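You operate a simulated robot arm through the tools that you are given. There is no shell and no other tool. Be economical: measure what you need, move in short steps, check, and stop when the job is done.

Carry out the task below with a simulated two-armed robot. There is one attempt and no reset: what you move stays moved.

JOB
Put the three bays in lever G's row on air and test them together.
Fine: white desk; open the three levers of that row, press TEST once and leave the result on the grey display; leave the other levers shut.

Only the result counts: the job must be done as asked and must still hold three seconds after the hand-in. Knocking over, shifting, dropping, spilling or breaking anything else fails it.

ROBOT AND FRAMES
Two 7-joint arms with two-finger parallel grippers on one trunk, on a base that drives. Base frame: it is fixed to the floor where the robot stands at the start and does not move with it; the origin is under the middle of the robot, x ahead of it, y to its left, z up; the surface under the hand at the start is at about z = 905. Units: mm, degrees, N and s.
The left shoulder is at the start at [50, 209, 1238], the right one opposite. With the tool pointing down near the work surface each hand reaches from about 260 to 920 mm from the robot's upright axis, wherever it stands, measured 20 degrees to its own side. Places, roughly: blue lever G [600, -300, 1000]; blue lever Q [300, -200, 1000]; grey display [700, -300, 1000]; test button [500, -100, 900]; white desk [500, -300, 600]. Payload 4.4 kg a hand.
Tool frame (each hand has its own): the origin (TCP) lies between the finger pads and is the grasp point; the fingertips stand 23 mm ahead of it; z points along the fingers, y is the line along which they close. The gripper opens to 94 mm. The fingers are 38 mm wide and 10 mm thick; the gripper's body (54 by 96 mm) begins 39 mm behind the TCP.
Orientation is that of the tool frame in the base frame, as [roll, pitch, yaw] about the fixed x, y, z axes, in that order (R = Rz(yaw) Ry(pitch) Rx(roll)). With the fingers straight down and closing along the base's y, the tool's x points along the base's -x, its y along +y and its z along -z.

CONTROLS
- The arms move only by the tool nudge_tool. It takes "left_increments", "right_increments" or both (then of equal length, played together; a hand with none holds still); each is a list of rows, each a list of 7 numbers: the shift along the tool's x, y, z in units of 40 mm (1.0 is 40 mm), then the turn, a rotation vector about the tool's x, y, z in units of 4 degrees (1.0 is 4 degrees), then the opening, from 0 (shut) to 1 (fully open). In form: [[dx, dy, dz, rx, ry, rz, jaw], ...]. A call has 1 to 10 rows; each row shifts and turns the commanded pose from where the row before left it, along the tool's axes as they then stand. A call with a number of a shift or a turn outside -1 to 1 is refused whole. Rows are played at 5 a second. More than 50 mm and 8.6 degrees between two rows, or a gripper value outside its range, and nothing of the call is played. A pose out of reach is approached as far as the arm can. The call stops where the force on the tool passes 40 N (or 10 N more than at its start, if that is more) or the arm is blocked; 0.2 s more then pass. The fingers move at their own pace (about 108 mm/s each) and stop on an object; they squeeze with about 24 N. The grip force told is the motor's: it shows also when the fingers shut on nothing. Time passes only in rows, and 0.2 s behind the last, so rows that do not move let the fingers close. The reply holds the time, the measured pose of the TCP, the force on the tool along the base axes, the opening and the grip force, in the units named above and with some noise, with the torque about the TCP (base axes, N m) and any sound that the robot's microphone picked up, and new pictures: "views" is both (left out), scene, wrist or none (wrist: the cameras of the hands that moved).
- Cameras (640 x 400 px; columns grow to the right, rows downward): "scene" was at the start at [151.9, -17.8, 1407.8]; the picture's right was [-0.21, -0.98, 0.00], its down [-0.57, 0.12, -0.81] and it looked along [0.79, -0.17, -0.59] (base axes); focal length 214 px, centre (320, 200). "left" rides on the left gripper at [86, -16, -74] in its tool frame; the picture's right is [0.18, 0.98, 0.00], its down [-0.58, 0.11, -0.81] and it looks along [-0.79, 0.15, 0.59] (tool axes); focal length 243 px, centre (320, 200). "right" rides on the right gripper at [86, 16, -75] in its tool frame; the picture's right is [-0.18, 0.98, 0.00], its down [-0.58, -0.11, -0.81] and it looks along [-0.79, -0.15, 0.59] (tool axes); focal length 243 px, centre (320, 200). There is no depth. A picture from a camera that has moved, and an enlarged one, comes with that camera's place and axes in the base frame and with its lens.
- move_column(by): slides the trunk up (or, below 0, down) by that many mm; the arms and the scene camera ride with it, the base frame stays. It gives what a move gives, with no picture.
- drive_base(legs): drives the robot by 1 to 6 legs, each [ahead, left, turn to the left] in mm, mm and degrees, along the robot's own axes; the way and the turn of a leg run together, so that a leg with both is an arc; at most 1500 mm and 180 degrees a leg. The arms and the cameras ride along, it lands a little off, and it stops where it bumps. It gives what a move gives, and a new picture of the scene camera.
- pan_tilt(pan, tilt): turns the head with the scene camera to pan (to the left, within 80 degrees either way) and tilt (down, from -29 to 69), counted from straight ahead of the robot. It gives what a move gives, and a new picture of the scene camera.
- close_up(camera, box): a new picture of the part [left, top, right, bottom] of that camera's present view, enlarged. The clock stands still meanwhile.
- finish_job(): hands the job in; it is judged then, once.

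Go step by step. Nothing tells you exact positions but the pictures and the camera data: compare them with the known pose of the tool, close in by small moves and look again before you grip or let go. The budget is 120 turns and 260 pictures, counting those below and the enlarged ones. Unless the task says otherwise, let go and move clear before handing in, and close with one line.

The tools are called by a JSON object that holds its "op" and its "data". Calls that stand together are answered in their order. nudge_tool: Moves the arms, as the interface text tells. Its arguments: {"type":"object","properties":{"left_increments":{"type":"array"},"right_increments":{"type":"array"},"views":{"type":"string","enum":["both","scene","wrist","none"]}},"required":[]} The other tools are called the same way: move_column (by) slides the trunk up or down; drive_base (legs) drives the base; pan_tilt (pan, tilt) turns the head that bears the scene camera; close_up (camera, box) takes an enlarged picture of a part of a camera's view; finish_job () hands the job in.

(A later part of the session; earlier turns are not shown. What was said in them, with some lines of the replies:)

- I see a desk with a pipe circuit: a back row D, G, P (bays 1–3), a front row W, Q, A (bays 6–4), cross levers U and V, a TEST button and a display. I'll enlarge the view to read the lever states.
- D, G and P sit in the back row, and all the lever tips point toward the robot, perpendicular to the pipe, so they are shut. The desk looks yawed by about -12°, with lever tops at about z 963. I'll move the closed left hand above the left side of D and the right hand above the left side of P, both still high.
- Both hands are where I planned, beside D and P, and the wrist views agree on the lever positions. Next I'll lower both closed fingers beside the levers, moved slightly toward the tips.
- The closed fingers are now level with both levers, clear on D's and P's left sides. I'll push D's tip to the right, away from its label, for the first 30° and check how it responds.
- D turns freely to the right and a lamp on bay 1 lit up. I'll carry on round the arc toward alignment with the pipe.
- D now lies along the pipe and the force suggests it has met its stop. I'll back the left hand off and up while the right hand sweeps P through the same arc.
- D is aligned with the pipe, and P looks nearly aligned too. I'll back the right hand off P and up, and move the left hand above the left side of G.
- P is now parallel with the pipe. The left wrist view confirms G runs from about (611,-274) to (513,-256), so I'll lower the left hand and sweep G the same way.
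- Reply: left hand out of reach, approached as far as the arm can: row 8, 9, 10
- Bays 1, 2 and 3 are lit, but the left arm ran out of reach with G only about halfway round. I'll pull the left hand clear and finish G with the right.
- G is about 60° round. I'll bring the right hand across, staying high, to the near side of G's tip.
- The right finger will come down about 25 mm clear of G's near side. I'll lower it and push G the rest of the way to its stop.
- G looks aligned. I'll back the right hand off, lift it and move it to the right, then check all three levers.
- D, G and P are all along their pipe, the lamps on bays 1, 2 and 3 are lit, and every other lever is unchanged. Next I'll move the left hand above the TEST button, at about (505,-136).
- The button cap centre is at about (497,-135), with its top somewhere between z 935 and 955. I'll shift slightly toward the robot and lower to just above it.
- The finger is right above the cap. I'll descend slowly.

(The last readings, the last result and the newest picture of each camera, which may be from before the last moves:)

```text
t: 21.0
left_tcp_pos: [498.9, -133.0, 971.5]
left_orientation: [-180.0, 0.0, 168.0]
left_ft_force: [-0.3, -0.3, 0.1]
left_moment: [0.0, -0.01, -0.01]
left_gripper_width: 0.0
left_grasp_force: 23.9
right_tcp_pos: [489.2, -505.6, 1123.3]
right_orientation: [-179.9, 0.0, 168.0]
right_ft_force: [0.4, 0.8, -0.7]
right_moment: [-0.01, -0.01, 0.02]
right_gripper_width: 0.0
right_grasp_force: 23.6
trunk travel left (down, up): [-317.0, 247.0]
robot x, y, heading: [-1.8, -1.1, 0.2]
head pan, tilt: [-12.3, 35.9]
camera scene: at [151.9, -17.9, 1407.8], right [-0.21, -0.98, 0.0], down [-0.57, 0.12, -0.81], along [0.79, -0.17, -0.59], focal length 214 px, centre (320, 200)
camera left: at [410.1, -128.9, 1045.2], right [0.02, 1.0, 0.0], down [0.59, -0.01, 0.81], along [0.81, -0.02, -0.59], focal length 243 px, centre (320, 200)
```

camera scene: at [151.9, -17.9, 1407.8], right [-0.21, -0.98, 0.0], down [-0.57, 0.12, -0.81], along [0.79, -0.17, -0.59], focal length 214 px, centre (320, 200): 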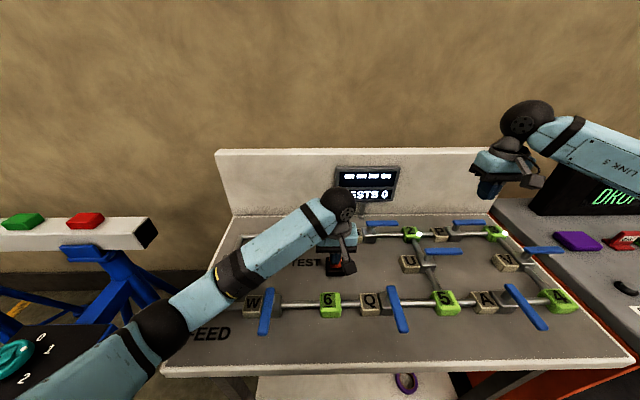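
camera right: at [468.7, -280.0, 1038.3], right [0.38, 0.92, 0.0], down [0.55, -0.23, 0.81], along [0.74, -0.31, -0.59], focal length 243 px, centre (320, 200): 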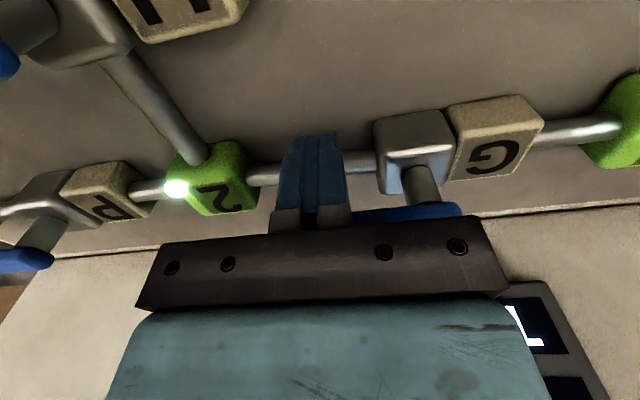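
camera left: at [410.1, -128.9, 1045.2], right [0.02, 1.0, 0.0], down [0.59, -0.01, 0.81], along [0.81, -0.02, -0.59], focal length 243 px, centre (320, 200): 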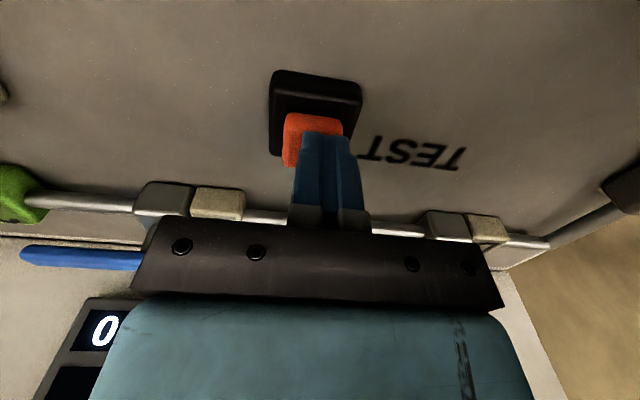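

There is no contact yet, and the finger is a few mm left of the cap's centre. I'll shift it 5 mm right and 3 mm toward the robot, then keep descending in small steps.

{"op": "nudge_tool", "data": {"left_increments": [[0.08, -0.12, 0, 0, 0, 0, 0], [0, 0, 0.1, 0, 0, 0, 0], [0, 0, 0.1, 0, 0, 0, 0], [0, 0, 0.1, 0, 0, 0, 0]]}}

```text
t: 22.0
left_tcp_pos: [493.4, -138.0, 960.4]
left_orientation: [-179.8, 0.1, 168.0]
left_ft_force: [3.3, -0.5, 12.2]
left_moment: [0.03, -0.07, 0.05]
left_gripper_width: 0.0
left_grasp_force: 24.7
right_tcp_pos: [489.2, -505.9, 1125.4]
right_orientation: [-179.9, -0.1, 168.0]
right_ft_force: [-0.7, -0.3, -0.6]
right_moment: [0.0, 0.0, 0.0]
right_gripper_width: 0.0
right_grasp_force: 23.9
trunk travel left (down, up): [-317.0, 247.0]
robot x, y, heading: [-0.4, 0.3, -0.1]
head pan, tilt: [-12.3, 35.9]
heard: click
camera scene: at [151.2, -17.6, 1408.2], right [-0.21, -0.98, 0.0], down [-0.57, 0.12, -0.81], along [0.79, -0.17, -0.59], focal length 214 px, centre (320, 200)
camera left: at [405.4, -132.7, 1034.3], right [0.02, 1.0, 0.0], down [0.59, -0.01, 0.81], along [0.81, -0.02, -0.59], focal length 243 px, centre (320, 200)
```

scene: 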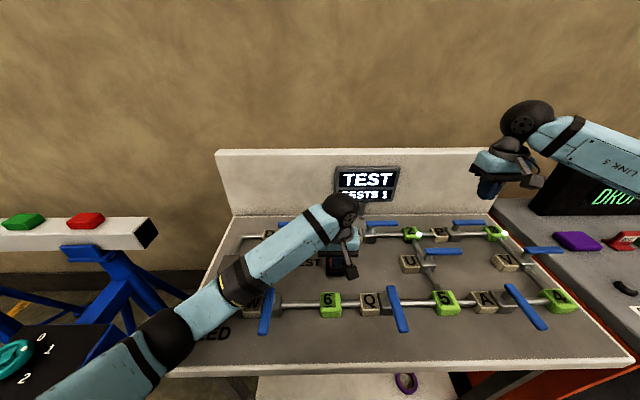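
left: 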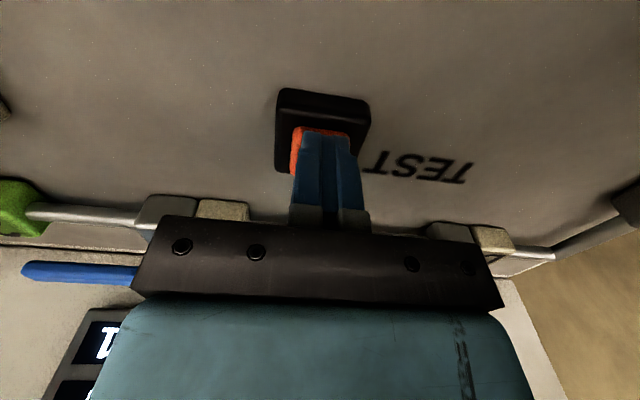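

The button clicked and the display reads TEST with TESTS 1. I'll lift straight up, clear the hand away and wait for the result.

{"op": "nudge_tool", "data": {"left_increments": [[0, 0, -1, 0, 0, 0, 0], [0, 0, -1, 0, 0, 0, 0], [0, 0, -1, 0, 0, 0, 0], [0, 0, -1, 0, 0, 0, 0], [0, 1, 0, 0, 0, 0, 0], [0, 1, 0, 0, 0, 0, 0], [0, 1, 0, 0, 0, 0, 0], [0, 0, 0, 0, 0, 0, 0], [0, 0, 0, 0, 0, 0, 0], [0, 0, 0, 0, 0, 0, 0]], "views": "scene"}}

{"op": "close_up", "data": {"camera": "scene", "box": [220, 150, 540, 350]}}

```text
t: 24.2
left_tcp_pos: [519.3, -19.8, 1119.6]
left_orientation: [180.0, 0.0, 168.0]
left_ft_force: [-0.1, 0.4, 0.5]
left_moment: [-0.01, -0.02, 0.0]
left_gripper_width: 0.0
left_grasp_force: 24.3
right_tcp_pos: [489.0, -505.9, 1123.0]
right_orientation: [-179.9, 0.0, 168.0]
right_ft_force: [-0.7, -0.3, 0.4]
right_moment: [0.02, 0.01, 0.03]
right_gripper_width: 0.2
right_grasp_force: 24.2
trunk travel left (down, up): [-317.0, 247.0]
robot x, y, heading: [0.1, -2.5, 0.0]
head pan, tilt: [-12.3, 35.9]
camera scene: at [151.9, -17.9, 1407.8], right [-0.21, -0.98, 0.0], down [-0.57, 0.12, -0.81], along [0.79, -0.17, -0.59], focal length 214 px, centre (320, 200)
```

scene: 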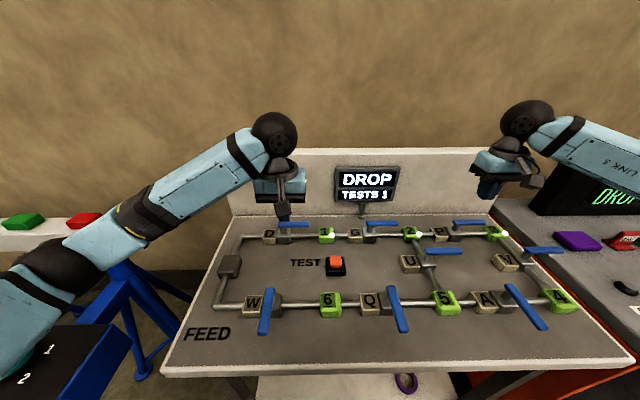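

```text
2.00 times, centred on (380, 250) of scene
camera zoom: at [151.9, -17.9, 1407.8], right [-0.21, -0.98, 0.0], down [-0.57, 0.12, -0.81], along [0.79, -0.17, -0.59], focal length 429 px, centre (200, 100)
```

zoom: 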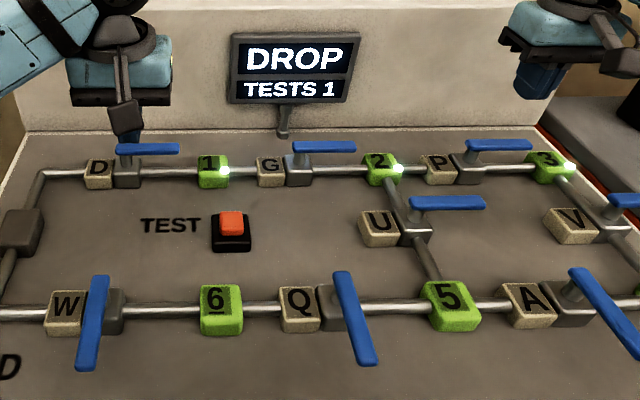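

The display shows DROP, TESTS 1. I'll wait briefly to make sure it has settled.

{"op": "nudge_tool", "data": {"left_increments": [[0, 0, 0, 0, 0, 0, 0], [0, 0, 0, 0, 0, 0, 0], [0, 0, 0, 0, 0, 0, 0], [0, 0, 0, 0, 0, 0, 0], [0, 0, 0, 0, 0, 0, 0], [0, 0, 0, 0, 0, 0, 0], [0, 0, 0, 0, 0, 0, 0], [0, 0, 0, 0, 0, 0, 0], [0, 0, 0, 0, 0, 0, 0], [0, 0, 0, 0, 0, 0, 0]], "views": "scene"}}

```text
t: 26.4
left_tcp_pos: [519.6, -21.5, 1118.9]
left_orientation: [180.0, 0.0, 168.0]
left_ft_force: [0.2, -0.1, 0.0]
left_moment: [0.01, 0.0, 0.03]
left_gripper_width: 0.0
left_grasp_force: 24.1
right_tcp_pos: [490.0, -506.2, 1123.2]
right_orientation: [-179.9, 0.0, 168.0]
right_ft_force: [0.6, -0.9, -0.3]
right_moment: [0.01, 0.0, 0.02]
right_gripper_width: 0.1
right_grasp_force: 23.7
trunk travel left (down, up): [-317.0, 247.0]
robot x, y, heading: [-4.1, -2.5, -0.2]
head pan, tilt: [-12.3, 35.9]
camera scene: at [151.9, -17.8, 1407.8], right [-0.21, -0.98, 0.0], down [-0.57, 0.12, -0.81], along [0.79, -0.17, -0.59], focal length 214 px, centre (320, 200)
```

scene: 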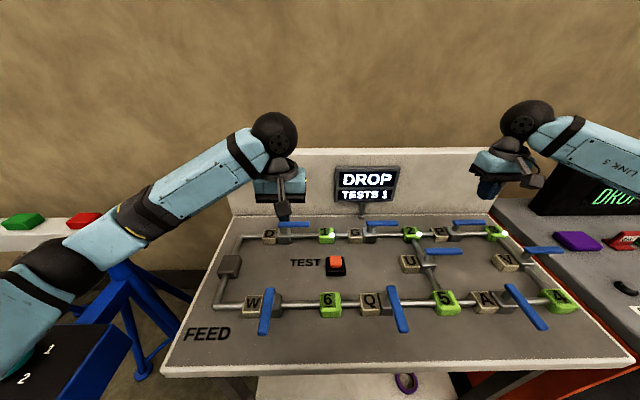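

The display holds steady at DROP, TESTS 1. The three row levers are open, the rest are shut and both hands are clear, so I'm handing in.

{"op": "finish_job", "data": {}}

```text
The job is handed in.
```

Levers D, G and P are open, putting bays 1–3 on air; TEST was pressed once, the grey display reads DROP (TESTS 1), so the bays did not hold pressure together, and the other levers are still shut.
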